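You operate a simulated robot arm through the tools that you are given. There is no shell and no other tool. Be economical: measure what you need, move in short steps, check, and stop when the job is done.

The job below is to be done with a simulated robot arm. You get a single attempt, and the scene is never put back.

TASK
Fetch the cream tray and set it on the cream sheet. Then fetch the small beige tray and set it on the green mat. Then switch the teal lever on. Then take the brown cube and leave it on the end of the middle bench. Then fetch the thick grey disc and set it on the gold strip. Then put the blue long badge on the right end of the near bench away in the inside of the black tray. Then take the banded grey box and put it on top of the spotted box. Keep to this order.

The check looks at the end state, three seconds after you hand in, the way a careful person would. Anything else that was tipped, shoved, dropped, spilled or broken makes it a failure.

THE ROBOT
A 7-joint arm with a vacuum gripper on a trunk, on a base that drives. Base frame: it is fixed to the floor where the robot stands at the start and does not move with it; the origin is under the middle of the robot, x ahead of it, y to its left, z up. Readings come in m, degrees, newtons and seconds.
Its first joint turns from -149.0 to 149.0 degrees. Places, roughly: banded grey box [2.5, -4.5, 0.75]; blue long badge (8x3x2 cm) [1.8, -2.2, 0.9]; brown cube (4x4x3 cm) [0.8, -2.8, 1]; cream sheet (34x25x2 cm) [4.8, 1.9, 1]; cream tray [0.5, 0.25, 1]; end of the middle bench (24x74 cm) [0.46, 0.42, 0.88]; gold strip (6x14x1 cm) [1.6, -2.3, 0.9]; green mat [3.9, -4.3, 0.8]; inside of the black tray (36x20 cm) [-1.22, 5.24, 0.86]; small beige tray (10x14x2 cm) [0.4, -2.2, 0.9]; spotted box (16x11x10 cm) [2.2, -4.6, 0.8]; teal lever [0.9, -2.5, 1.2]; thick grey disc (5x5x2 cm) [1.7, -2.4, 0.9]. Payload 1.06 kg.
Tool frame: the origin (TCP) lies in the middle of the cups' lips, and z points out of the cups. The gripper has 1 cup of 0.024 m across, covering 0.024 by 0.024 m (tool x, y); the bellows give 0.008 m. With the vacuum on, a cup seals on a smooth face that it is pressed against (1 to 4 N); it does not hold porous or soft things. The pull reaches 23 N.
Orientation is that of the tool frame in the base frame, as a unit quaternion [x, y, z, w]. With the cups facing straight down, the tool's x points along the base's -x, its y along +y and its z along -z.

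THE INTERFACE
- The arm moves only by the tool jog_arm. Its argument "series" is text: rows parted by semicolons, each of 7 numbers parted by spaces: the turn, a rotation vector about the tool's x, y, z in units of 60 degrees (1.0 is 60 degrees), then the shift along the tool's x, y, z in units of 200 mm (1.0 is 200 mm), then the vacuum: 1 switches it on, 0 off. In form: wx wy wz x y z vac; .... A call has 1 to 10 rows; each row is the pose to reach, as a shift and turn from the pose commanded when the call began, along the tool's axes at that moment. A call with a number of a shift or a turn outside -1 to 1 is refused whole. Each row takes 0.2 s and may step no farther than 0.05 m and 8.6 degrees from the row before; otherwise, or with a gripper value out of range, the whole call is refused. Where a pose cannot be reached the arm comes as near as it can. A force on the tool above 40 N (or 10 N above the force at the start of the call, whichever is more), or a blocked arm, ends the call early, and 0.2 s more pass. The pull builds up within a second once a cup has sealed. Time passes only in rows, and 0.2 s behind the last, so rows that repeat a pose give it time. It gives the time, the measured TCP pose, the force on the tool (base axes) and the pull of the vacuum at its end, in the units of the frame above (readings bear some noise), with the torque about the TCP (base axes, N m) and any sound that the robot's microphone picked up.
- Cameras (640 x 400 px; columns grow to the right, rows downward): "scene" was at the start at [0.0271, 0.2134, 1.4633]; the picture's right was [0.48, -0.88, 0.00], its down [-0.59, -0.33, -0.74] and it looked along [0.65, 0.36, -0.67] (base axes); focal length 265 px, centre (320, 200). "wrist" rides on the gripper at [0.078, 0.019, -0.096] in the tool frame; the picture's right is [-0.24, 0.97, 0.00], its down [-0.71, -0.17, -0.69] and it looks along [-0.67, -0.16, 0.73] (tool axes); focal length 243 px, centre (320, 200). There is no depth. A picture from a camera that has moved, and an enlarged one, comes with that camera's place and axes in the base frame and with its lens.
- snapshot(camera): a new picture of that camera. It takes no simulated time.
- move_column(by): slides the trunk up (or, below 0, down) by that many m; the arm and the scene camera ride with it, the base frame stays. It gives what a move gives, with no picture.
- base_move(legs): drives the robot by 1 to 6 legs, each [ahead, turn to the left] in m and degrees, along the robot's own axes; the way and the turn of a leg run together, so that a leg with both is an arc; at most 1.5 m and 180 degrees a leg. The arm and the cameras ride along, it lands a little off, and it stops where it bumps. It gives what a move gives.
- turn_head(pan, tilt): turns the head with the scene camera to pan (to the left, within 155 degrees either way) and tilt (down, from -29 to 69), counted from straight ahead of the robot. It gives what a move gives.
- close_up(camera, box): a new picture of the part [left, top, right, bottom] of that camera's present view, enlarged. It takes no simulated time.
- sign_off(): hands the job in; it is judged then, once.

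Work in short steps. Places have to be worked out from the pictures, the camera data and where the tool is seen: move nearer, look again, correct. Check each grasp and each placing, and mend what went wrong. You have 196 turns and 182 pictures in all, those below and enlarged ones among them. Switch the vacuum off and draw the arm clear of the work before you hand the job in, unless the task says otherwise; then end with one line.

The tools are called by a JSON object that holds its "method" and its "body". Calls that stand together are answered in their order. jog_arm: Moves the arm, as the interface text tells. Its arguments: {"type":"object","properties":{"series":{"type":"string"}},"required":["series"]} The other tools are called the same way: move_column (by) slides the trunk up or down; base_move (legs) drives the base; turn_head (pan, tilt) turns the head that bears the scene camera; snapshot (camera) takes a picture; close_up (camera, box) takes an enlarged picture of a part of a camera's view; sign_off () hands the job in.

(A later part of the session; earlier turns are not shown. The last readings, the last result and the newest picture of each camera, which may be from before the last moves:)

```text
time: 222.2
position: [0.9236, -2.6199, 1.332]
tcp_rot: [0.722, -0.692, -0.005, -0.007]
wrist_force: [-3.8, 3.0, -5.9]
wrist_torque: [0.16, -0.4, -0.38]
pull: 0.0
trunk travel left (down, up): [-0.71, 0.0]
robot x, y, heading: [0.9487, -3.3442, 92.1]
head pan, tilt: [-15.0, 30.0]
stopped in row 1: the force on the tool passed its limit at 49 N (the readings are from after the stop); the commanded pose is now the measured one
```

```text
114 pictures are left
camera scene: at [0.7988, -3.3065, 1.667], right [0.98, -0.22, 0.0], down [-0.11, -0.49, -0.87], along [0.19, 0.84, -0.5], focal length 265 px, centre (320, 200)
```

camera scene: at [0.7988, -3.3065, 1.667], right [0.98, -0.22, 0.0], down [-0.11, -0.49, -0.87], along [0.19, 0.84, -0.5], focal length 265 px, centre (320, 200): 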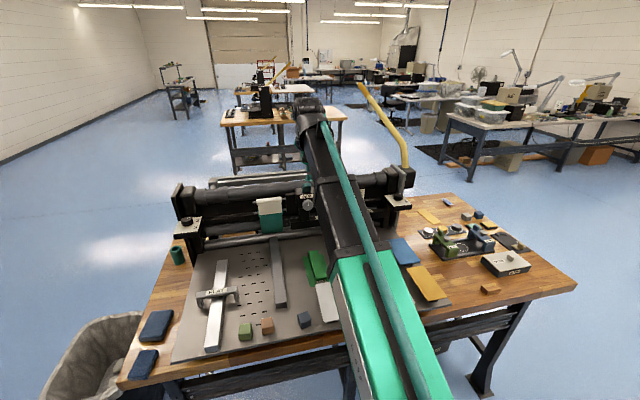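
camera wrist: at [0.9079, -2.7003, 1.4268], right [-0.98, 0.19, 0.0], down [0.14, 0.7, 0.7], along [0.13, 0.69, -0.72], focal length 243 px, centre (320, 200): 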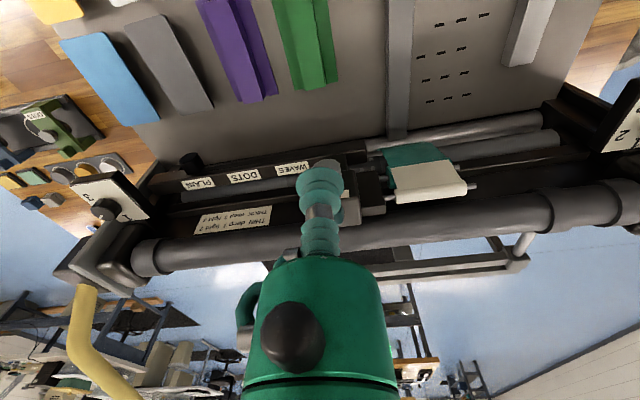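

Something in the arm itself (high and close-in) resists here; earlier (y −2.62, z 1.25) was fine. Lower straight down 8 cm, clear of the machine.

{"method": "jog_arm", "body": {"series": "0 0 0 0 0 0.1 0;0 0 0 0 0 0.25 0;0 0 0 0 0 0.4 0;0 0 0 0 0 0.4 0"}}

{"method": "snapshot", "body": {"camera": "wrist"}}

```text
time: 223.2
position: [0.925, -2.6175, 1.2521]
tcp_rot: [0.722, -0.692, -0.005, -0.008]
wrist_force: [-0.5, 0.5, 0.0]
wrist_torque: [-0.01, 0.0, -0.01]
pull: 0.0
trunk travel left (down, up): [-0.71, 0.0]
robot x, y, heading: [0.9462, -3.3438, 92.3]
head pan, tilt: [-15.0, 30.0]
```

```text
113 pictures are left
camera wrist: at [0.9085, -2.6986, 1.3466], right [-0.98, 0.19, 0.0], down [0.14, 0.7, 0.7], along [0.13, 0.68, -0.72], focal length 243 px, centre (320, 200)
```

wrist: 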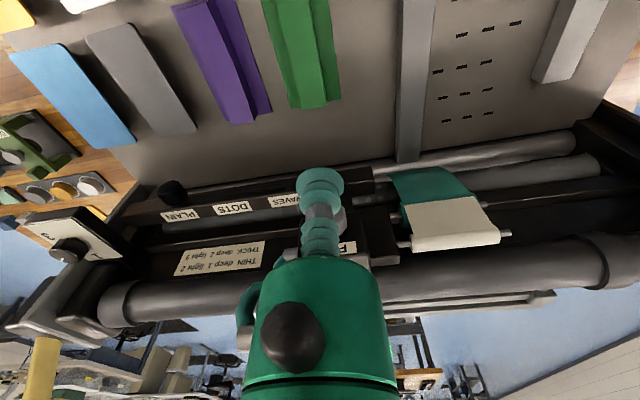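

Free again. The teal film now shows extended, consistent with the lever on. Move down and over the cube.

{"method": "jog_arm", "body": {"series": "0 0 0 0 0 0.15 0;0 0 0 0.12 0.17 0.25 0;0 0 0 0.24 0.34 0.35 0;0 0 0 0.36 0.51 0.45 0;0 0 0 0.48 0.68 0.55 0;0 0 0 0.617 0.85 0.65 0;0 0 0 0.617 0.85 0.8 0;0 0 0 0.617 0.85 0.8 0"}}

{"method": "snapshot", "body": {"camera": "wrist"}}

{"method": "snapshot", "body": {"camera": "scene"}}

```text
time: 225.0
position: [0.7606, -2.7458, 1.0897]
tcp_rot: [0.723, -0.691, -0.005, -0.007]
wrist_force: [0.1, -0.4, -0.3]
wrist_torque: [0.02, 0.03, -0.03]
pull: 0.0
trunk travel left (down, up): [-0.71, 0.0]
robot x, y, heading: [0.9483, -3.34, 92.6]
head pan, tilt: [-15.0, 30.0]
```

```text
112 pictures are left
camera wrist: at [0.7452, -2.8264, 1.1834], right [-0.98, 0.19, 0.0], down [0.14, 0.7, 0.7], along [0.13, 0.68, -0.72], focal length 243 px, centre (320, 200)
```

wrist: 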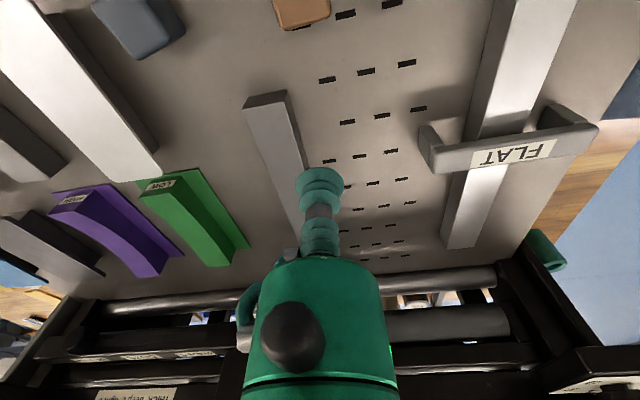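

```text
111 pictures are left
camera scene: at [0.7992, -3.3061, 1.667], right [0.98, -0.22, 0.0], down [-0.11, -0.49, -0.87], along [0.19, 0.84, -0.5], focal length 265 px, centre (320, 200)
```

scene: 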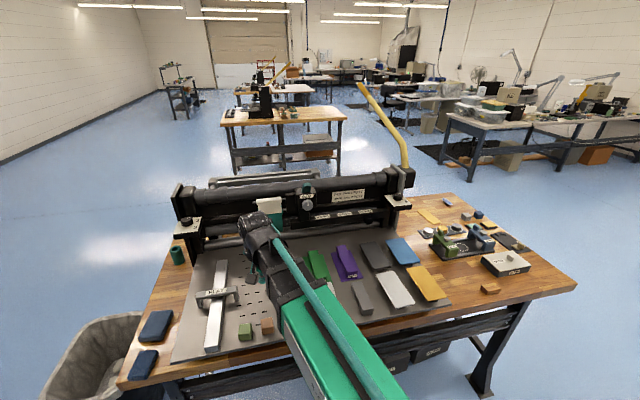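

The cube is further south, about (0.76, −2.80). Zoom for accuracy.

{"method": "close_up", "body": {"camera": "scene", "box": [230, 300, 290, 350]}}

```text
8.00 times, centred on (260, 325) of scene
camera zoom: at [0.7992, -3.3061, 1.667], right [0.98, -0.22, 0.0], down [-0.11, -0.49, -0.87], along [0.19, 0.84, -0.5], focal length 2121 px, centre (800, -800)
```

zoom: 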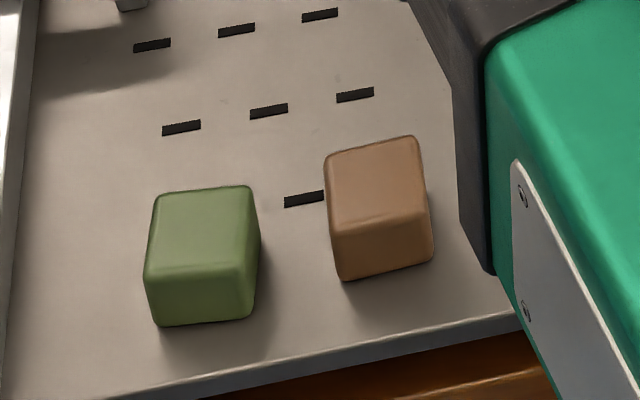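

Estimated cube top centre ≈(0.756, −2.81, ~0.96–0.99). Back the base up 0.1 m for comfortable reach, correct the 1° tilt, and look again.

{"method": "base_move", "body": {"legs": [[-0.1, 0]]}}

{"method": "jog_arm", "body": {"series": "0 0.016 0 -0.09 0.02 0 0;0 0.016 0 -0.18 0.03 0 0;0 0.016 0 -0.18 0.03 0 0"}}

{"method": "snapshot", "body": {"camera": "wrist"}}

```text
time: 226.2
position: [0.7652, -2.8509, 1.0892]
tcp_rot: [0.723, -0.691, -0.006, -0.008]
wrist_force: [-0.3, -0.2, 0.7]
wrist_torque: [0.04, 0.0, 0.01]
pull: 0.1
trunk travel left (down, up): [-0.71, 0.0]
robot x, y, heading: [0.9546, -3.4497, 92.1]
head pan, tilt: [-15.0, 30.0]
```

```text
time: 227.0
position: [0.7566, -2.8127, 1.0913]
tcp_rot: [0.723, -0.691, 0.001, -0.001]
wrist_force: [0.2, -0.2, -0.1]
wrist_torque: [-0.04, 0.0, 0.01]
pull: 0.0
trunk travel left (down, up): [-0.71, 0.0]
robot x, y, heading: [0.9528, -3.4478, 92.4]
head pan, tilt: [-15.0, 30.0]
```

```text
109 pictures are left
camera wrist: at [0.7412, -2.8919, 1.1865], right [-0.98, 0.19, 0.0], down [0.14, 0.71, 0.69], along [0.13, 0.67, -0.73], focal length 243 px, centre (320, 200)
```

wrist: 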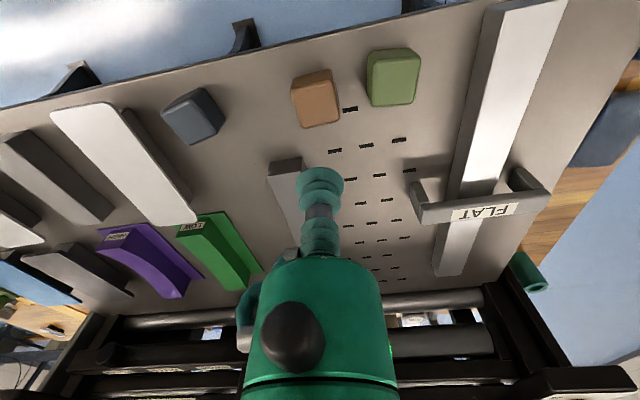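

{"method": "close_up", "body": {"camera": "wrist", "box": [270, 50, 360, 140]}}

```text
4.44 times, centred on (315, 95) of wrist
camera zoom: at [0.7412, -2.8919, 1.1865], right [-0.98, 0.19, 0.0], down [0.14, 0.71, 0.69], along [0.13, 0.67, -0.73], focal length 1078 px, centre (342, 667)
```

zoom: 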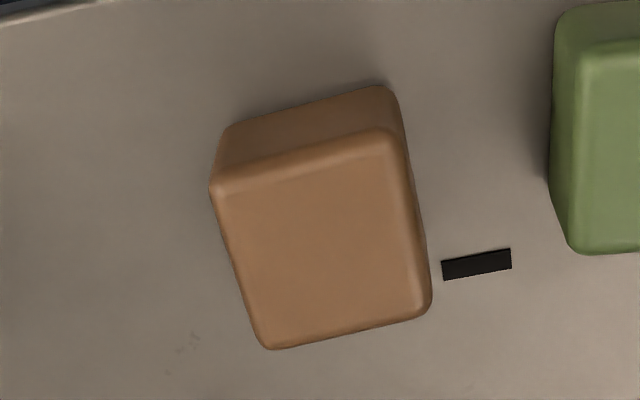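

Cube top centre ≈(0.762, −2.80), z≈0.955. Descend to z≈0.985 over it and check.

{"method": "jog_arm", "body": {"series": "0 0 0 -0.064 -0.028 0.15 0;0 0 0 -0.064 -0.028 0.35 0;0 0 0 -0.064 -0.028 0.53 1;0 0 0 -0.064 -0.028 0.53 1"}}

{"method": "close_up", "body": {"camera": "wrist", "box": [220, 80, 420, 240]}}

```text
time: 227.8
position: [0.7606, -2.7966, 0.9898]
tcp_rot: [0.723, -0.691, -0.001, -0.004]
wrist_force: [1.0, 0.2, 11.6]
wrist_torque: [-0.12, 0.02, 0.02]
pull: 0.0
trunk travel left (down, up): [-0.71, 0.0]
robot x, y, heading: [0.9531, -3.4476, 92.3]
head pan, tilt: [-15.0, 30.0]
stopped in row 4: the force on the tool passed its limit at 50 N (the readings are from after the stop); the commanded pose is now the measured one
```

```text
2.50 times, centred on (320, 160) of wrist
camera zoom: at [0.7456, -2.877, 1.0853], right [-0.98, 0.19, 0.0], down [0.14, 0.71, 0.69], along [0.13, 0.68, -0.72], focal length 606 px, centre (320, 300)
```

zoom: 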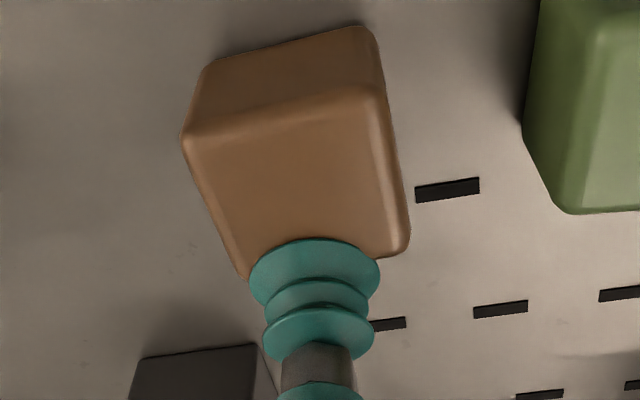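

Contact already at z≈0.988: the cube top is higher than I thought, and the cup sits near its north edge. Rise, shift 1.6 cm south, and come down gently.

{"method": "jog_arm", "body": {"series": "0 0 0 0 0 -0.08 0;0 0 0 0.083 0.018 -0.08 0;0 0 0 0.083 0.018 -0.04 1;0 0 0 0.083 0.018 -0.02 1;0 0 0 0.083 0.018 -0.02 1"}}

{"method": "close_up", "body": {"camera": "wrist", "box": [220, 80, 420, 240]}}

```text
time: 229.0
position: [0.758, -2.8133, 0.9939]
tcp_rot: [0.723, -0.691, -0.001, -0.003]
wrist_force: [-2.0, 5.1, 17.5]
wrist_torque: [-0.12, 0.03, 0.0]
pull: 23.2
trunk travel left (down, up): [-0.71, 0.0]
robot x, y, heading: [0.9508, -3.4459, 92.4]
head pan, tilt: [-15.0, 30.0]
```

```text
2.50 times, centred on (320, 160) of wrist
camera zoom: at [0.7429, -2.8935, 1.0896], right [-0.98, 0.19, 0.0], down [0.14, 0.71, 0.69], along [0.13, 0.68, -0.72], focal length 606 px, centre (320, 300)
```

zoom: 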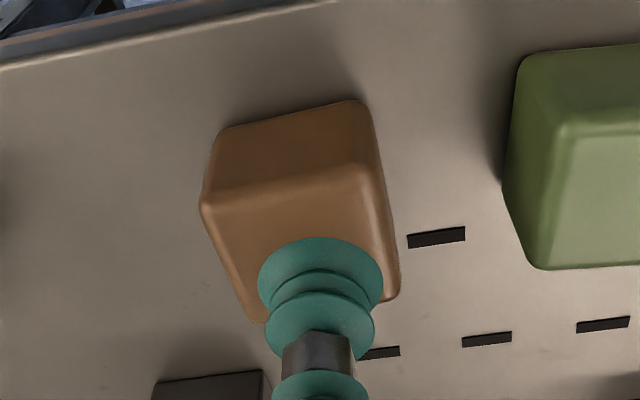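

Sealed (pull 23.2). Lift straight up.

{"method": "jog_arm", "body": {"series": "0 0 0 0 0 -0.05 1;0 0 0 0 0 -0.15 1;0 0 0 0 0 -0.3 1;0 0 0 0 0 -0.5 1;0 0 0 0 0 -0.5 1"}}

{"method": "snapshot", "body": {"camera": "wrist"}}

{"method": "close_up", "body": {"camera": "scene", "box": [240, 150, 360, 240]}}

```text
time: 230.2
position: [0.7576, -2.8161, 1.0955]
tcp_rot: [0.723, -0.691, -0.001, -0.003]
wrist_force: [0.5, 1.2, 0.0]
wrist_torque: [-0.02, -0.01, 0.0]
pull: 23.2
trunk travel left (down, up): [-0.71, 0.0]
robot x, y, heading: [0.954, -3.4467, 92.6]
head pan, tilt: [-15.0, 30.0]
```

```text
105 pictures are left
camera wrist: at [0.7428, -2.8955, 1.1894], right [-0.98, 0.19, 0.0], down [0.14, 0.71, 0.69], along [0.13, 0.68, -0.72], focal length 243 px, centre (320, 200)
```

wrist: 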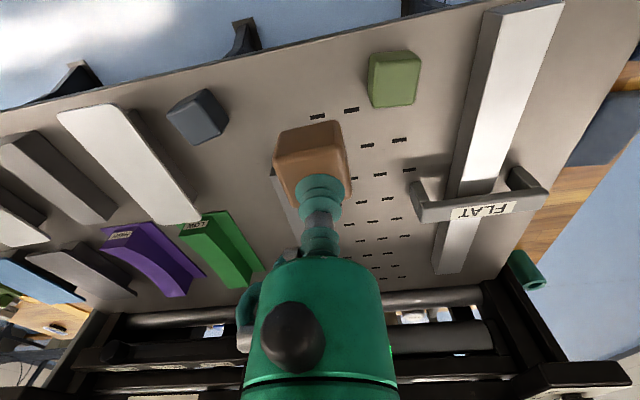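

```text
4.44 times, centred on (300, 195) of scene
camera zoom: at [0.8031, -3.4079, 1.667], right [0.98, -0.22, 0.0], down [-0.11, -0.49, -0.87], along [0.19, 0.84, -0.5], focal length 1178 px, centre (409, 222)
```

zoom: 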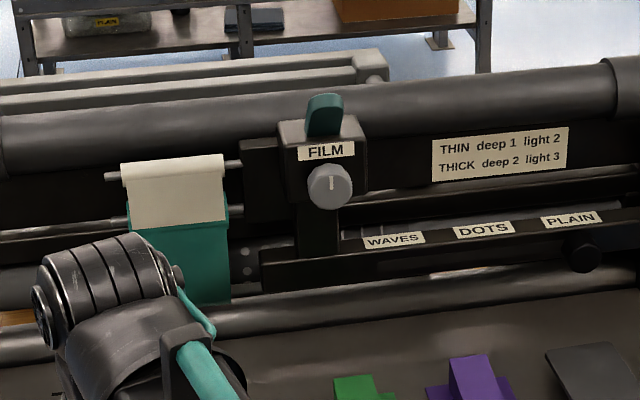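

Cube held; the lever stays on. Now travel round the west side to the middle bench's end (free spot where the cream tray was, ≈(0.47, 0.15)).

{"method": "base_move", "body": {"legs": [[-0.1, 0], [0, 87.6], [1.5, 0], [0.3, 0], [0, -90]]}}

{"method": "turn_head", "body": {"pan": 0, "tilt": 30}}

{"method": "snapshot", "body": {"camera": "scene"}}

```text
time: 247.7
position: [-1.0167, -2.8553, 1.0946]
tcp_rot: [-0.697, 0.718, 0.001, 0.003]
wrist_force: [0.3, 0.5, -0.5]
wrist_torque: [0.02, -0.01, 0.03]
pull: 23.1
trunk travel left (down, up): [-0.71, 0.0]
robot x, y, heading: [-0.8714, -3.4979, 88.2]
head pan, tilt: [-15.0, 30.0]
```

```text
time: 248.4
position: [-1.0176, -2.8539, 1.0938]
tcp_rot: [-0.697, 0.717, 0.002, 0.003]
wrist_force: [0.7, 0.2, -0.2]
wrist_torque: [-0.01, 0.01, 0.03]
pull: 22.1
trunk travel left (down, up): [-0.71, 0.0]
robot x, y, heading: [-0.8705, -3.4984, 88.2]
head pan, tilt: [0.0, 30.0]
```

```text
103 pictures are left
camera scene: at [-1.0394, -3.4447, 1.667], right [1.0, -0.03, 0.0], down [-0.02, -0.5, -0.87], along [0.03, 0.87, -0.5], focal length 265 px, centre (320, 200)
```

scene: 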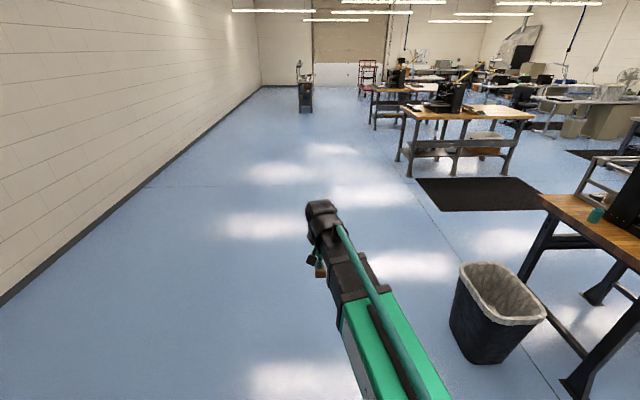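

Path is clear. Drive north 3.5 m and turn toward the middle bench.

{"method": "base_move", "body": {"legs": [[1.5, 0], [1.5, 0], [0.5, 0], [0, -88.2], [0.5, 0]]}}

{"method": "snapshot", "body": {"camera": "wrist"}}

{"method": "snapshot", "body": {"camera": "scene"}}

```text
time: 271.5
position: [0.4811, 0.0613, 1.0939]
tcp_rot: [0.018, 1.0, -0.001, 0.003]
wrist_force: [-0.4, 0.2, -0.9]
wrist_torque: [0.01, 0.03, 0.0]
pull: 22.9
trunk travel left (down, up): [-0.71, 0.0]
robot x, y, heading: [-0.1642, -0.0806, -2.3]
head pan, tilt: [0.0, 30.0]
```

```text
102 pictures are left
camera wrist: at [0.4042, 0.0836, 1.1889], right [0.27, 0.96, 0.0], down [0.7, -0.2, 0.69], along [0.66, -0.19, -0.72], focal length 243 px, centre (320, 200)
```

wrist: 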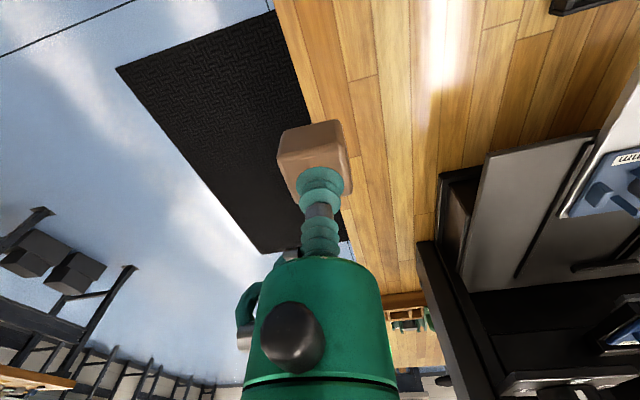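

```text
101 pictures are left
camera scene: at [-0.1118, 0.0904, 1.667], right [-0.04, -1.0, 0.0], down [-0.5, 0.02, -0.87], along [0.87, -0.04, -0.5], focal length 265 px, centre (320, 200)
```

scene: 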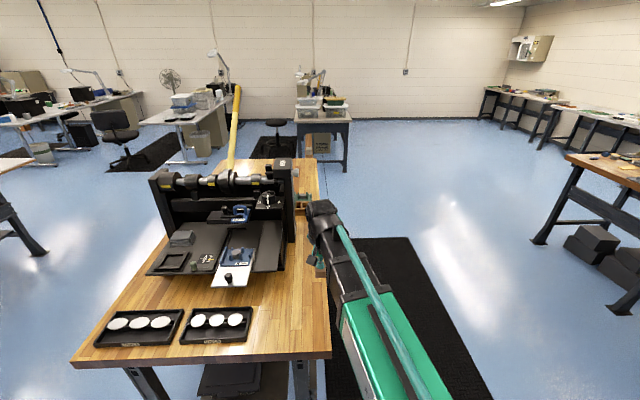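

Move to (0.46, 0.15) and lower to z≈0.94.

{"method": "jog_arm", "body": {"series": "0 0 0 0.06 0.2 0 1;0 0 0 0.12 0.44 0 1;0 0 0 0.12 0.44 0.2 1;0 0 0 0.12 0.44 0.4 1;0 0 0 0.12 0.44 0.6 1;0 0 0 0.12 0.44 0.77 1;0 0 0 0.12 0.44 0.77 1"}}

{"method": "snapshot", "body": {"camera": "wrist"}}

```text
time: 273.1
position: [0.4625, 0.1524, 0.9391]
tcp_rot: [0.018, 1.0, -0.001, 0.003]
wrist_force: [0.5, 0.6, -0.9]
wrist_torque: [-0.02, -0.03, 0.02]
pull: 22.8
trunk travel left (down, up): [-0.71, 0.0]
robot x, y, heading: [-0.161, -0.0795, -2.4]
head pan, tilt: [0.0, 30.0]
```

```text
100 pictures are left
camera wrist: at [0.385, 0.1737, 1.034], right [0.27, 0.96, 0.0], down [0.7, -0.2, 0.69], along [0.66, -0.19, -0.72], focal length 243 px, centre (320, 200)
```

wrist: 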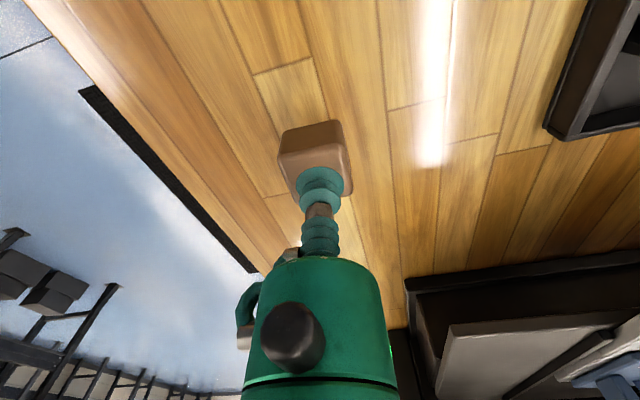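

{"method": "jog_arm", "body": {"series": "0 0 0 0 0 0.03 1;0 0 0 0 0 0.06 1;0 0 0 0 0 0.06 1"}}

```text
time: 273.9
position: [0.4624, 0.1498, 0.9277]
tcp_rot: [0.018, 1.0, 0.0, 0.004]
wrist_force: [-0.4, -0.5, -0.2]
wrist_torque: [-0.04, 0.02, 0.01]
pull: 22.9
trunk travel left (down, up): [-0.71, 0.0]
robot x, y, heading: [-0.1605, -0.0833, -2.2]
head pan, tilt: [0.0, 30.0]
```

No contact yet (z 0.928); continue in 5 mm steps.

{"method": "jog_arm", "body": {"series": "0 0 0 0 0 0.015 1;0 0 0 0 0 0.03 1;0 0 0 0 0 0.03 1"}}

```text
time: 274.7
position: [0.4621, 0.1505, 0.9227]
tcp_rot: [0.019, 1.0, -0.001, 0.003]
wrist_force: [0.3, 0.0, -0.2]
wrist_torque: [0.0, 0.01, 0.0]
pull: 22.7
trunk travel left (down, up): [-0.71, 0.0]
robot x, y, heading: [-0.1663, -0.081, -1.8]
head pan, tilt: [0.0, 30.0]
```

{"method": "jog_arm", "body": {"series": "0 0 0 0 0 0.015 1;0 0 0 0 0 0.03 1;0 0 0 0 0 0.03 1"}}

```text
time: 275.5
position: [0.461, 0.1505, 0.9152]
tcp_rot: [0.018, 1.0, -0.001, 0.004]
wrist_force: [0.1, 0.4, 0.5]
wrist_torque: [0.02, 0.01, 0.01]
pull: 22.6
trunk travel left (down, up): [-0.71, 0.0]
robot x, y, heading: [-0.1684, -0.0811, -2.2]
head pan, tilt: [0.0, 30.0]
```

{"method": "jog_arm", "body": {"series": "0 0 0 0 0 0.012 1;0 0 0 0 0 0.022 1;0 0 0 0 0 0.022 1"}}

```text
time: 276.3
position: [0.4613, 0.1496, 0.9121]
tcp_rot: [0.019, 1.0, -0.001, 0.004]
wrist_force: [4.7, 2.2, 14.6]
wrist_torque: [0.05, 0.1, 0.0]
pull: 23.4
trunk travel left (down, up): [-0.71, 0.0]
robot x, y, heading: [-0.162, -0.0807, -2.4]
head pan, tilt: [0.0, 30.0]
```

Contact; release and rise.

{"method": "jog_arm", "body": {"series": "0 0 0 0 0 -0.01 0;0 0 0 0 0 -0.01 0;0 0 0 0 0 -0.01 0;0 0 0 0 0 -0.01 0;0 0 0 0 0 -0.02 0;0 0 0 0 0 -0.06 0;0 0 0 0 0 -0.2 0;0 0 0 0 0 -0.45 0;0 0 0 0 0 -0.7 0;0 0 0 0 0 -0.9 0"}}

{"method": "snapshot", "body": {"camera": "wrist"}}

```text
time: 278.5
position: [0.4614, 0.1503, 1.0941]
tcp_rot: [0.018, 1.0, -0.002, 0.003]
wrist_force: [-1.0, 0.1, 0.3]
wrist_torque: [-0.01, 0.01, -0.03]
pull: 0.0
trunk travel left (down, up): [-0.71, 0.0]
robot x, y, heading: [-0.1636, -0.083, -2.3]
head pan, tilt: [0.0, 30.0]
```

```text
99 pictures are left
camera wrist: at [0.3837, 0.1725, 1.1879], right [0.27, 0.96, 0.0], down [0.7, -0.2, 0.69], along [0.66, -0.19, -0.72], focal length 243 px, centre (320, 200)
```

wrist: 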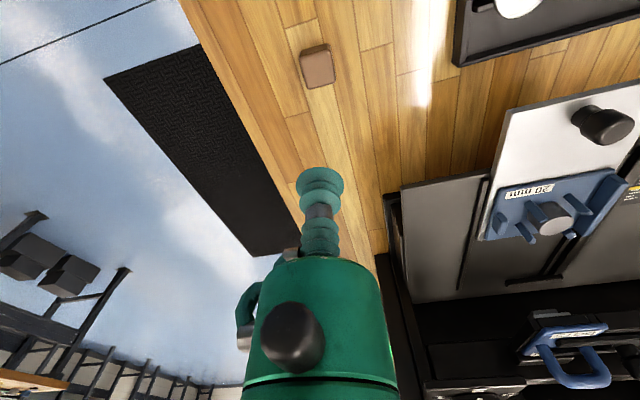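

Cube placed. Next: drive to the near bench's north side at about (1.65, −1.5) for the disc and strip.

{"method": "base_move", "body": {"legs": [[-0.3, 0], [0, -31.8], [1.5, 0], [1.0, 0], [0, -55.9]]}}

{"method": "turn_head", "body": {"pan": 0, "tilt": 45}}

{"method": "snapshot", "body": {"camera": "scene"}}

{"method": "snapshot", "body": {"camera": "wrist"}}

```text
time: 296.4
position: [1.802, -2.1521, 1.092]
tcp_rot: [0.72, 0.694, -0.003, 0.001]
wrist_force: [-0.7, 0.3, -0.6]
wrist_torque: [0.01, -0.01, -0.02]
pull: 0.1
trunk travel left (down, up): [-0.71, 0.0]
robot x, y, heading: [1.5707, -1.5269, -92.5]
head pan, tilt: [0.0, 30.0]
```

```text
time: 297.2
position: [1.8022, -2.1534, 1.0919]
tcp_rot: [0.72, 0.694, -0.003, 0.0]
wrist_force: [0.5, 0.6, -0.6]
wrist_torque: [0.02, 0.04, 0.0]
pull: 0.1
trunk travel left (down, up): [-0.71, 0.0]
robot x, y, heading: [1.572, -1.529, -92.3]
head pan, tilt: [0.0, 45.0]
```

```text
98 pictures are left
camera scene: at [1.7385, -1.5673, 1.6445], right [-1.0, 0.04, 0.0], down [0.03, 0.71, -0.71], along [-0.03, -0.71, -0.71], focal length 265 px, centre (320, 200)
```

scene: 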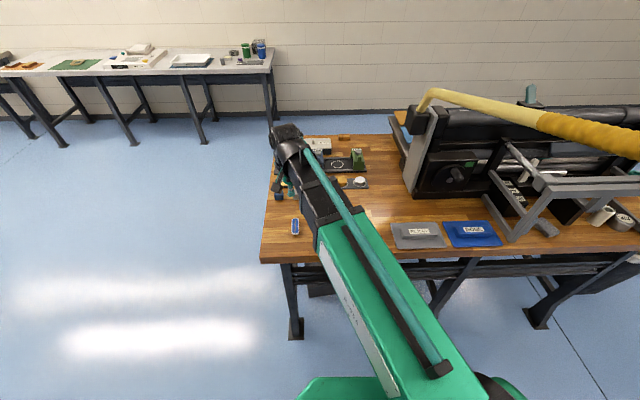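

```text
97 pictures are left
camera wrist: at [1.825, -2.0747, 1.1874], right [0.96, -0.27, 0.0], down [-0.19, -0.7, 0.69], along [-0.19, -0.66, -0.72], focal length 243 px, centre (320, 200)
```

wrist: 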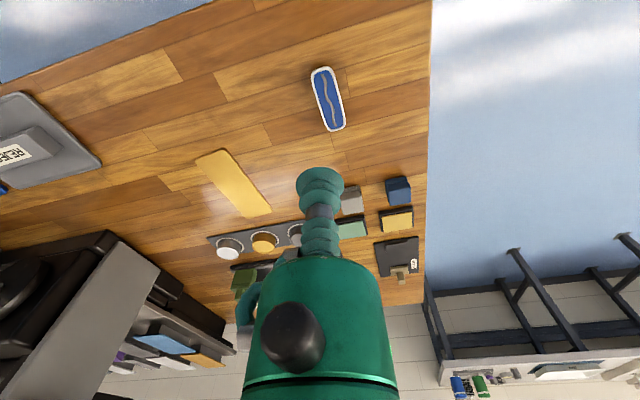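

Great view of badge, gold strip and disc holder. Zoom for the discs.

{"method": "close_up", "body": {"camera": "wrist", "box": [170, 130, 440, 300]}}

{"method": "close_up", "body": {"camera": "scene", "box": [255, 130, 385, 240]}}

```text
2.35 times, centred on (305, 215) of wrist
camera zoom: at [1.825, -2.0747, 1.1874], right [0.96, -0.27, 0.0], down [-0.19, -0.7, 0.69], along [-0.19, -0.66, -0.72], focal length 571 px, centre (355, 165)
```

zoom: 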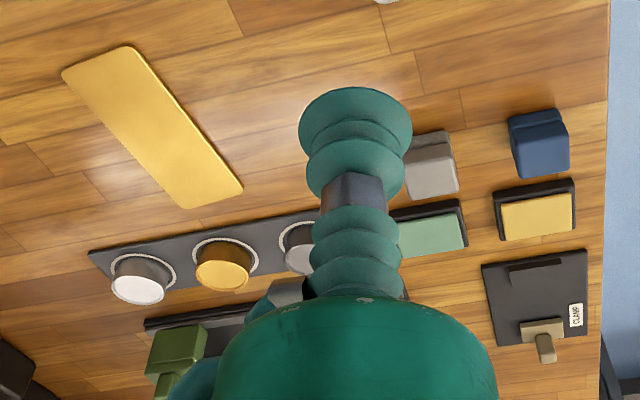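

```text
3.64 times, centred on (320, 185) of scene
camera zoom: at [1.7385, -1.5673, 1.6445], right [-1.0, 0.04, 0.0], down [0.03, 0.71, -0.71], along [-0.03, -0.71, -0.71], focal length 964 px, centre (320, 254)
```

zoom: 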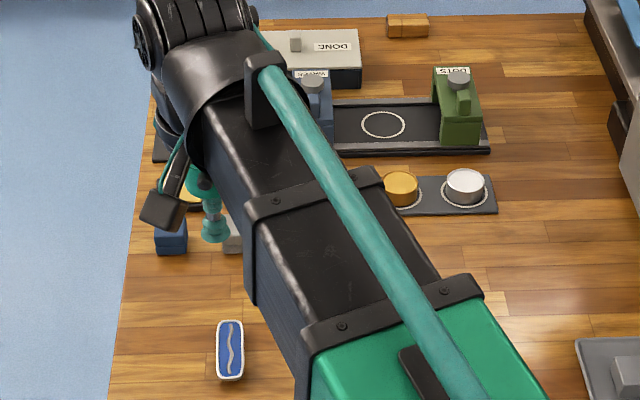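

Third (grey) disc ≈(1.683, −2.413); gold strip centre ≈(1.624, −2.275). Drive 0.12 m closer and hover above the grey disc.

{"method": "base_move", "body": {"legs": [[0.12, 0]]}}

{"method": "jog_arm", "body": {"series": "0 0 0 -0.18 -0.13 0 0;0 0 0 -0.37 -0.27 0 0;0 0 0 -0.55 -0.4 0 0;0 0 0 -0.74 -0.54 0 0;0 0 0 -0.74 -0.54 0.1 0;0 0 0 -0.74 -0.54 0.1 0"}}

{"method": "snapshot", "body": {"camera": "wrist"}}

```text
time: 298.4
position: [1.7974, -2.2758, 1.0932]
tcp_rot: [0.72, 0.694, -0.003, 0.001]
wrist_force: [-0.6, -0.7, 0.7]
wrist_torque: [0.01, 0.01, 0.02]
pull: 0.0
trunk travel left (down, up): [-0.71, 0.0]
robot x, y, heading: [1.5627, -1.6507, -92.2]
head pan, tilt: [0.0, 45.0]
```

```text
time: 299.9
position: [1.6835, -2.4166, 1.0752]
tcp_rot: [0.72, 0.694, -0.005, 0.001]
wrist_force: [0.0, 0.4, 0.3]
wrist_torque: [-0.02, -0.02, 0.0]
pull: 0.1
trunk travel left (down, up): [-0.71, 0.0]
robot x, y, heading: [1.5635, -1.6485, -92.5]
head pan, tilt: [0.0, 45.0]
```

```text
94 pictures are left
camera wrist: at [1.7064, -2.3393, 1.1687], right [0.96, -0.27, 0.0], down [-0.2, -0.7, 0.69], along [-0.19, -0.66, -0.72], focal length 243 px, centre (320, 200)
```

wrist: 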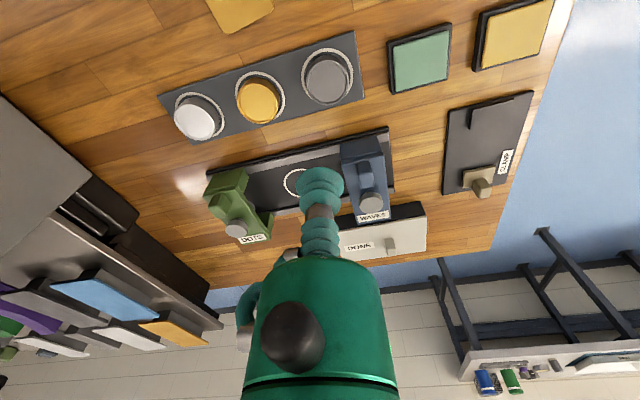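

{"method": "close_up", "body": {"camera": "wrist", "box": [150, 0, 390, 150]}}

```text
2.67 times, centred on (270, 75) of wrist
camera zoom: at [1.7064, -2.3393, 1.1687], right [0.96, -0.27, 0.0], down [-0.2, -0.7, 0.69], along [-0.19, -0.66, -0.72], focal length 647 px, centre (453, 533)
```

zoom: 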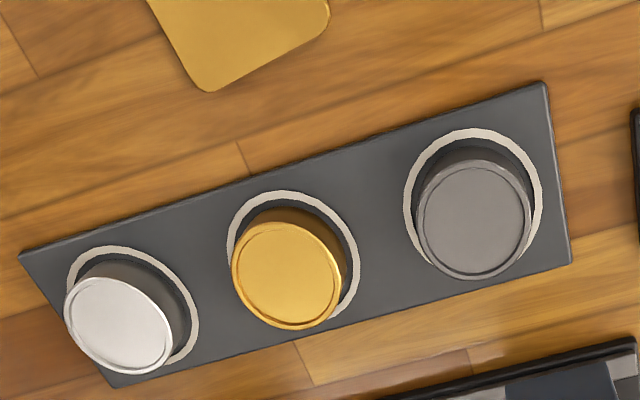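

Grey disc top centre ≈(1.690, −2.422). Descend to z≈0.93.

{"method": "jog_arm", "body": {"series": "0 0 0 -0.03 0.03 0.15 0;0 0 0 -0.03 0.03 0.35 0;0 0 0 -0.03 0.03 0.55 0;0 0 0 -0.03 0.03 0.72 1;0 0 0 -0.03 0.03 0.72 1"}}

{"method": "close_up", "body": {"camera": "wrist", "box": [220, 80, 420, 220]}}

```text
time: 301.1
position: [1.688, -2.4262, 0.9282]
tcp_rot: [0.72, 0.694, -0.003, 0.001]
wrist_force: [-0.4, 0.2, -0.4]
wrist_torque: [0.01, 0.0, 0.01]
pull: 0.0
trunk travel left (down, up): [-0.71, 0.0]
robot x, y, heading: [1.5648, -1.647, -92.6]
head pan, tilt: [0.0, 45.0]
```

```text
2.86 times, centred on (320, 150) of wrist
camera zoom: at [1.7118, -2.3481, 1.0238], right [0.96, -0.27, 0.0], down [-0.2, -0.7, 0.69], along [-0.19, -0.66, -0.72], focal length 693 px, centre (320, 343)
```

zoom: 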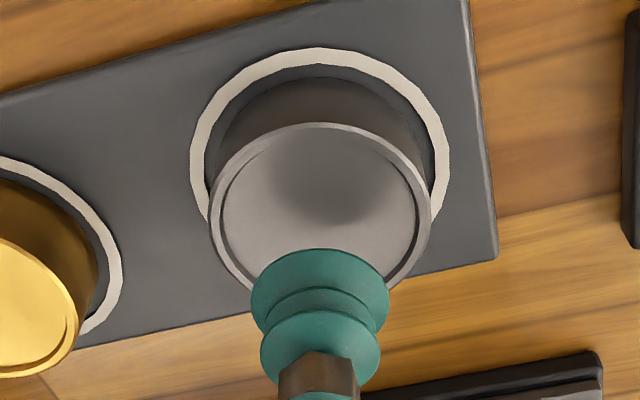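

Nearly centred. Lower in small steps with vacuum.

{"method": "jog_arm", "body": {"series": "0 0 0 0 0 0.03 1;0 0 0 0 0 0.06 1;0 0 0 0 0 0.06 1"}}

{"method": "close_up", "body": {"camera": "wrist", "box": [220, 80, 420, 220]}}

```text
time: 301.9
position: [1.6887, -2.4261, 0.9169]
tcp_rot: [0.72, 0.694, -0.003, 0.001]
wrist_force: [-0.1, 0.9, 0.2]
wrist_torque: [0.01, 0.06, -0.01]
pull: 0.1
trunk travel left (down, up): [-0.71, 0.0]
robot x, y, heading: [1.565, -1.6513, -92.5]
head pan, tilt: [0.0, 45.0]
```

```text
2.86 times, centred on (320, 150) of wrist
camera zoom: at [1.7115, -2.348, 1.012], right [0.96, -0.27, 0.0], down [-0.2, -0.7, 0.69], along [-0.19, -0.66, -0.72], focal length 693 px, centre (320, 343)
```

zoom: 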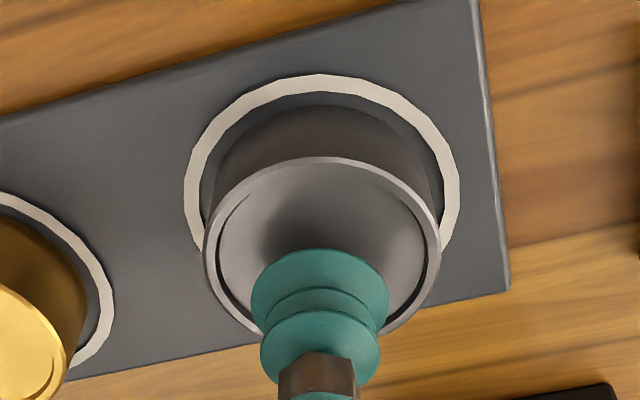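

Shift 4 mm toward the robot and lower 7 mm.

{"method": "jog_arm", "body": {"series": "0 0 0 0.02 0 0.0 1;0 0 0 0.02 0 0.02 1;0 0 0 0.02 0 0.035 1;0 0 0 0.02 0 0.035 1"}}

```text
time: 302.9
position: [1.689, -2.4221, 0.91]
tcp_rot: [0.719, 0.695, -0.004, 0.001]
wrist_force: [-0.4, 0.0, 0.0]
wrist_torque: [0.04, -0.01, -0.02]
pull: 22.9
trunk travel left (down, up): [-0.71, 0.0]
robot x, y, heading: [1.5621, -1.6496, -92.2]
head pan, tilt: [0.0, 45.0]
```

Sealed. Lift 8 cm and view the gold strip.

{"method": "jog_arm", "body": {"series": "0 0 0 0 0 -0.03 1;0 0 0 0 0 -0.1 1;0 0 0 0 0 -0.25 1;0 0 0 0 0 -0.45 1;0 0 0 0.2 -0.1 -0.45 1;0 0 0 0.4 -0.2 -0.45 1;0 0 0 0.6 -0.3 -0.45 1;0 0 0 0.6 -0.3 -0.45 1"}}

{"method": "snapshot", "body": {"camera": "wrist"}}

```text
time: 304.6
position: [1.6341, -2.2989, 1.0026]
tcp_rot: [0.72, 0.694, -0.004, 0.001]
wrist_force: [0.1, 0.1, -0.1]
wrist_torque: [-0.01, 0.0, 0.05]
pull: 22.5
trunk travel left (down, up): [-0.71, 0.0]
robot x, y, heading: [1.5648, -1.647, -92.1]
head pan, tilt: [0.0, 45.0]
```

```text
90 pictures are left
camera wrist: at [1.6555, -2.2215, 1.0972], right [0.96, -0.27, 0.0], down [-0.2, -0.7, 0.69], along [-0.19, -0.66, -0.72], focal length 243 px, centre (320, 200)
```

wrist: 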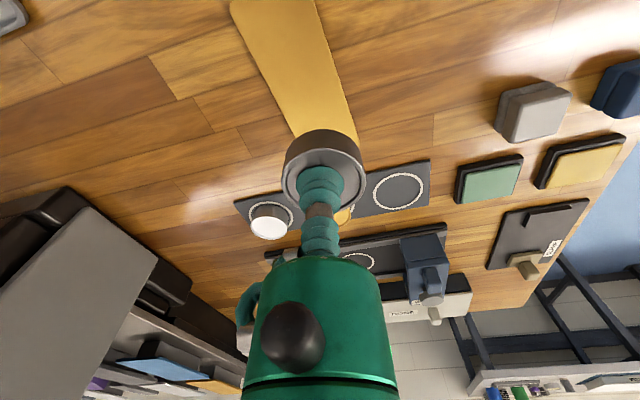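

Strip centre works out to (1.6265, −2.285), running nearly along y; the disc fits with ±5 mm. Move to (1.626, −2.288) and lower to z≈0.925.

{"method": "jog_arm", "body": {"series": "0 0 0 0.053 -0.042 0.1 1;0 0 0 0.053 -0.042 0.25 1;0 0 0 0.053 -0.042 0.385 1;0 0 0 0.053 -0.042 0.385 1"}}

{"method": "close_up", "body": {"camera": "wrist", "box": [180, 20, 460, 240]}}

```text
time: 305.6
position: [1.6269, -2.289, 0.9223]
tcp_rot: [0.72, 0.694, -0.003, 0.002]
wrist_force: [0.1, 0.5, -0.4]
wrist_torque: [0.04, 0.02, 0.02]
pull: 22.9
trunk travel left (down, up): [-0.71, 0.0]
robot x, y, heading: [1.5653, -1.6505, -92.2]
head pan, tilt: [0.0, 45.0]
```

```text
1.82 times, centred on (320, 130) of wrist
camera zoom: at [1.649, -2.2111, 1.0182], right [0.96, -0.27, 0.0], down [-0.2, -0.7, 0.69], along [-0.19, -0.66, -0.72], focal length 441 px, centre (320, 327)
```

zoom: 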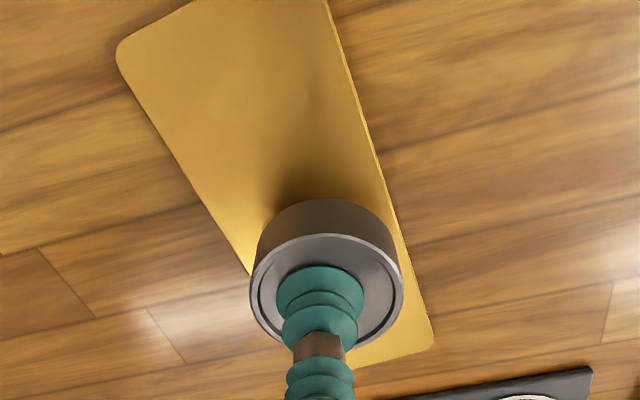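

Looks centred. Lower in small steps.

{"method": "jog_arm", "body": {"series": "0 0 0 0 0 0.015 1;0 0 0 0 0 0.025 1;0 0 0 0 0 0.025 1"}}

```text
time: 306.4
position: [1.6265, -2.289, 0.9184]
tcp_rot: [0.72, 0.694, -0.004, 0.001]
wrist_force: [-0.2, -0.1, -0.8]
wrist_torque: [0.04, 0.0, 0.01]
pull: 22.9
trunk travel left (down, up): [-0.71, 0.0]
robot x, y, heading: [1.566, -1.6528, -92.7]
head pan, tilt: [0.0, 45.0]
```

{"method": "jog_arm", "body": {"series": "0 0 0 0 0 0.015 1;0 0 0 0 0 0.025 1;0 0 0 0 0 0.025 1"}}

```text
time: 307.2
position: [1.6257, -2.2896, 0.913]
tcp_rot: [0.72, 0.693, -0.004, 0.002]
wrist_force: [0.9, -1.0, -1.5]
wrist_torque: [0.02, 0.0, 0.01]
pull: 22.5
trunk travel left (down, up): [-0.71, 0.0]
robot x, y, heading: [1.5664, -1.6488, -92.2]
head pan, tilt: [0.0, 45.0]
```

{"method": "jog_arm", "body": {"series": "0 0 0 0 0 0.015 1;0 0 0 0 0 0.025 1;0 0 0 0 0 0.025 1"}}

```text
time: 308.1
position: [1.6248, -2.2884, 0.9089]
tcp_rot: [0.72, 0.694, -0.002, 0.003]
wrist_force: [0.2, -3.1, 7.8]
wrist_torque: [0.09, -0.04, 0.02]
pull: 22.7
trunk travel left (down, up): [-0.71, 0.0]
robot x, y, heading: [1.5667, -1.6481, -92.4]
head pan, tilt: [0.0, 45.0]
```

Contact. Release and rise.

{"method": "jog_arm", "body": {"series": "0 0 0 0 0 -0.01 0;0 0 0 0 0 -0.01 0;0 0 0 0 0 -0.01 0;0 0 0 0 0 -0.01 0;0 0 0 0 0 -0.02 0;0 0 0 0 0 -0.06 0;0 0 0 0 0 -0.2 0;0 0 0 0 0 -0.45 0;0 0 0 0 0 -0.7 0;0 0 0 0 0 -0.7 0"}}

{"method": "snapshot", "body": {"camera": "wrist"}}

```text
time: 310.2
position: [1.6256, -2.2894, 1.0483]
tcp_rot: [0.72, 0.694, -0.003, 0.0]
wrist_force: [-0.4, 1.1, -0.7]
wrist_torque: [0.02, -0.03, 0.0]
pull: 0.1
trunk travel left (down, up): [-0.71, 0.0]
robot x, y, heading: [1.5627, -1.6478, -92.1]
head pan, tilt: [0.0, 45.0]
```

```text
88 pictures are left
camera wrist: at [1.6485, -2.2115, 1.1435], right [0.96, -0.27, 0.0], down [-0.2, -0.7, 0.69], along [-0.19, -0.66, -0.72], focal length 243 px, centre (320, 200)
```

wrist: 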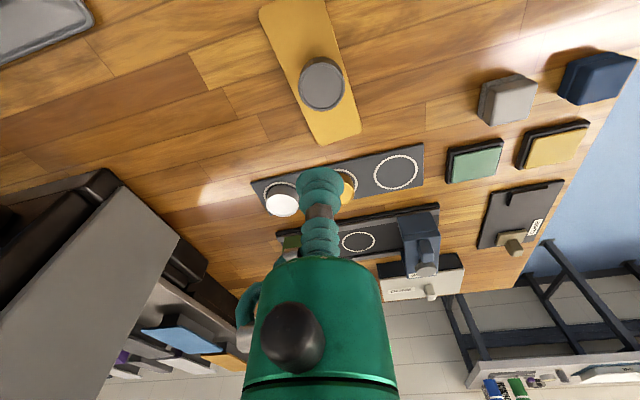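

Disc sits on the strip. Now the blue badge at ≈(1.803, −2.181): hover above it.

{"method": "jog_arm", "body": {"series": "0 0 0 0.1 0.17 0 0;0 0 0 0.2 0.34 0 0;0 0 0 0.3 0.51 0 0;0 0 0 0.42 0.68 0 0;0 0 0 0.53 0.856 0 0;0 0 0 0.53 0.856 0.1 0;0 0 0 0.53 0.856 0.1 0"}}

{"method": "close_up", "body": {"camera": "wrist", "box": [220, 0, 420, 200]}}

```text
time: 311.9
position: [1.8017, -2.1896, 1.0277]
tcp_rot: [0.72, 0.694, -0.004, 0.001]
wrist_force: [-0.5, -1.1, 0.5]
wrist_torque: [0.01, 0.0, -0.05]
pull: 0.0
trunk travel left (down, up): [-0.71, 0.0]
robot x, y, heading: [1.5663, -1.6483, -92.4]
head pan, tilt: [0.0, 45.0]
```

```text
2.00 times, centred on (320, 100) of wrist
camera zoom: at [1.8239, -2.1107, 1.1231], right [0.96, -0.27, 0.0], down [-0.2, -0.7, 0.69], along [-0.19, -0.66, -0.72], focal length 485 px, centre (320, 400)
```

zoom: 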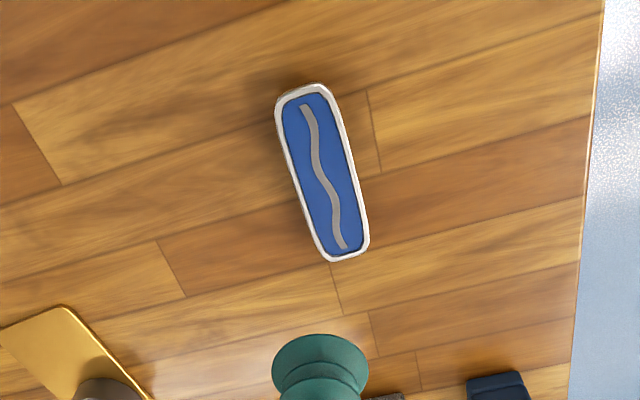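

Badge centre ≈(1.805, −2.182). Descend to z≈0.918.

{"method": "jog_arm", "body": {"series": "0 0 0 0.037 0.016 0.2 0;0 0 0 0.037 0.016 0.4 0;0 0 0 0.037 0.016 0.55 1;0 0 0 0.037 0.016 0.55 1"}}

{"method": "close_up", "body": {"camera": "wrist", "box": [220, 60, 420, 220]}}

```text
time: 312.9
position: [1.8046, -2.1825, 0.9175]
tcp_rot: [0.72, 0.694, -0.002, 0.001]
wrist_force: [1.3, -0.1, -0.3]
wrist_torque: [0.0, 0.01, -0.03]
pull: 0.0
trunk travel left (down, up): [-0.71, 0.0]
robot x, y, heading: [1.5691, -1.6515, -92.6]
head pan, tilt: [0.0, 45.0]
```

```text
2.50 times, centred on (320, 140) of wrist
camera zoom: at [1.8271, -2.104, 1.0131], right [0.96, -0.27, 0.0], down [-0.2, -0.7, 0.69], along [-0.19, -0.66, -0.72], focal length 606 px, centre (320, 350)
```

zoom: 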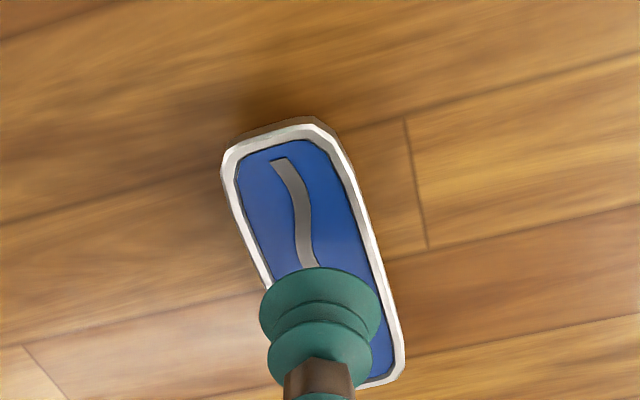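

Aligned if the top is at z≈0.897. Lower.

{"method": "jog_arm", "body": {"series": "0 0 0 0 0 0.03 1;0 0 0 0 0 0.06 1;0 0 0 0 0 0.075 1;0 0 0 0 0 0.075 1"}}

```text
time: 313.9
position: [1.805, -2.1819, 0.9018]
tcp_rot: [0.72, 0.694, -0.004, 0.003]
wrist_force: [0.4, 0.1, 1.1]
wrist_torque: [-0.01, 0.01, 0.02]
pull: 22.6
trunk travel left (down, up): [-0.71, 0.0]
robot x, y, heading: [1.5645, -1.6476, -92.3]
head pan, tilt: [0.0, 45.0]
```

Sealed. Lift and check the hold.

{"method": "jog_arm", "body": {"series": "0 0 0 0 0 -0.05 1;0 0 0 0 0 -0.15 1;0 0 0 0 0 -0.35 1;0 0 0 0 0 -0.6 1;0 0 0 0 0 -0.85 1;0 0 0 0 0 -1 1;0 0 0 0 0 -1 1"}}

{"method": "snapshot", "body": {"camera": "wrist"}}

{"method": "turn_head", "body": {"pan": 150, "tilt": 15}}

{"method": "snapshot", "body": {"camera": "scene"}}

```text
time: 315.4
position: [1.8053, -2.1824, 1.1053]
tcp_rot: [0.72, 0.694, -0.004, 0.001]
wrist_force: [0.6, 0.1, -0.6]
wrist_torque: [0.03, 0.04, -0.01]
pull: 22.7
trunk travel left (down, up): [-0.71, 0.0]
robot x, y, heading: [1.5632, -1.6483, -92.4]
head pan, tilt: [0.0, 45.0]
```

```text
85 pictures are left
camera wrist: at [1.828, -2.1038, 1.2004], right [0.96, -0.27, 0.0], down [-0.2, -0.7, 0.69], along [-0.19, -0.66, -0.72], focal length 243 px, centre (320, 200)
```

wrist: 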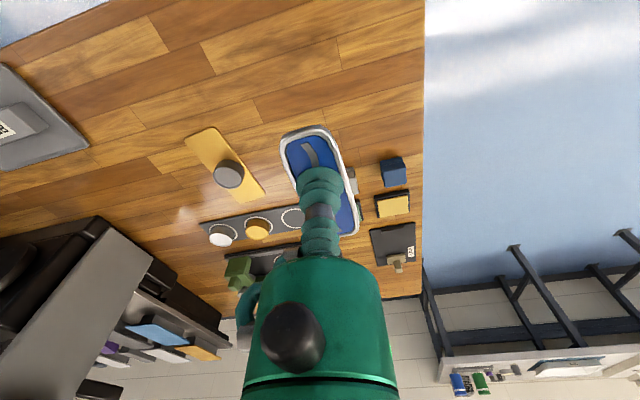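

```text
time: 317.8
position: [1.8052, -2.1829, 1.1051]
tcp_rot: [0.72, 0.694, -0.002, 0.001]
wrist_force: [0.4, 0.2, 0.8]
wrist_torque: [-0.01, -0.01, 0.02]
pull: 22.0
trunk travel left (down, up): [-0.71, 0.0]
robot x, y, heading: [1.5681, -1.6479, -92.0]
head pan, tilt: [150.0, 15.0]
```

```text
84 pictures are left
camera scene: at [1.7869, -1.5293, 1.6912], right [0.84, -0.54, 0.0], down [-0.14, -0.22, -0.97], along [0.52, 0.82, -0.26], focal length 265 px, centre (320, 200)
```

scene: 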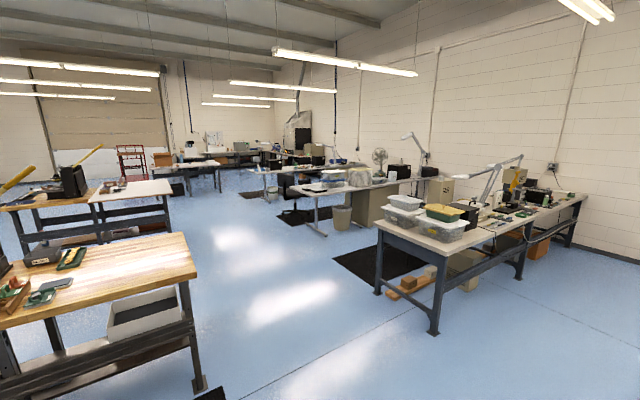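

Badge held. The black tray stand is at ≈(−1.25, 5.1), seen earlier from the west aisle. Back off, go west, then north.

{"method": "base_move", "body": {"legs": [[-0.4, 0], [0, -88], [1.5, 0], [1.1, 0], [0, -90]]}}

{"method": "turn_head", "body": {"pan": 0, "tilt": 15}}

{"method": "snapshot", "body": {"camera": "scene"}}

```text
time: 340.2
position: [-1.2256, -0.612, 1.106]
tcp_rot: [-0.687, 0.727, 0.002, 0.003]
wrist_force: [-0.2, 0.1, -0.2]
wrist_torque: [0.0, -0.01, 0.0]
pull: 23.0
trunk travel left (down, up): [-0.71, 0.0]
robot x, y, heading: [-0.9966, -1.1491, 86.6]
head pan, tilt: [150.0, 15.0]
```

```text
time: 342.5
position: [-1.226, -0.6123, 1.1054]
tcp_rot: [-0.687, 0.727, 0.001, 0.003]
wrist_force: [0.6, 0.4, -0.3]
wrist_torque: [-0.01, 0.0, 0.03]
pull: 23.2
trunk travel left (down, up): [-0.71, 0.0]
robot x, y, heading: [-0.9997, -1.149, 85.9]
head pan, tilt: [0.0, 15.0]
```

```text
83 pictures are left
camera scene: at [-1.1644, -1.0882, 1.6912], right [1.0, -0.06, 0.0], down [-0.02, -0.26, -0.97], along [0.06, 0.96, -0.26], focal length 265 px, centre (320, 200)
```

scene: 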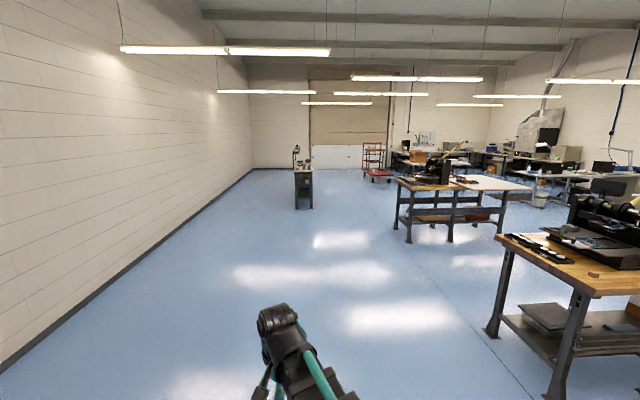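

Stand visible straight ahead. Correct heading by +5° and drive 4 m, then look.

{"method": "base_move", "body": {"legs": [[0, 5], [1.5, 0], [1.5, 0], [0.9, 0]]}}

{"method": "turn_head", "body": {"pan": 0, "tilt": 25}}

{"method": "snapshot", "body": {"camera": "scene"}}

```text
time: 361.6
position: [-1.3404, 3.2207, 1.1045]
tcp_rot: [0.715, -0.7, -0.002, -0.003]
wrist_force: [0.4, 0.0, -0.2]
wrist_torque: [-0.03, 0.02, 0.0]
pull: 23.0
trunk travel left (down, up): [-0.71, 0.0]
robot x, y, heading: [-1.0718, 2.7013, 91.2]
head pan, tilt: [0.0, 15.0]
```

```text
time: 362.3
position: [-1.3414, 3.221, 1.1049]
tcp_rot: [0.714, -0.7, -0.001, -0.003]
wrist_force: [-0.3, 0.3, 0.0]
wrist_torque: [0.02, 0.03, -0.01]
pull: 22.8
trunk travel left (down, up): [-0.71, 0.0]
robot x, y, heading: [-1.0691, 2.7048, 91.1]
head pan, tilt: [0.0, 25.0]
```

```text
82 pictures are left
camera scene: at [-1.2427, 2.7504, 1.6751], right [1.0, 0.02, 0.0], down [0.01, -0.42, -0.91], along [-0.01, 0.91, -0.42], focal length 265 px, centre (320, 200)
```

scene: 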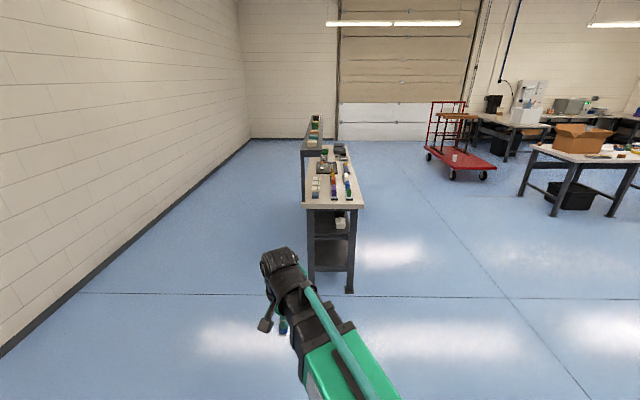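

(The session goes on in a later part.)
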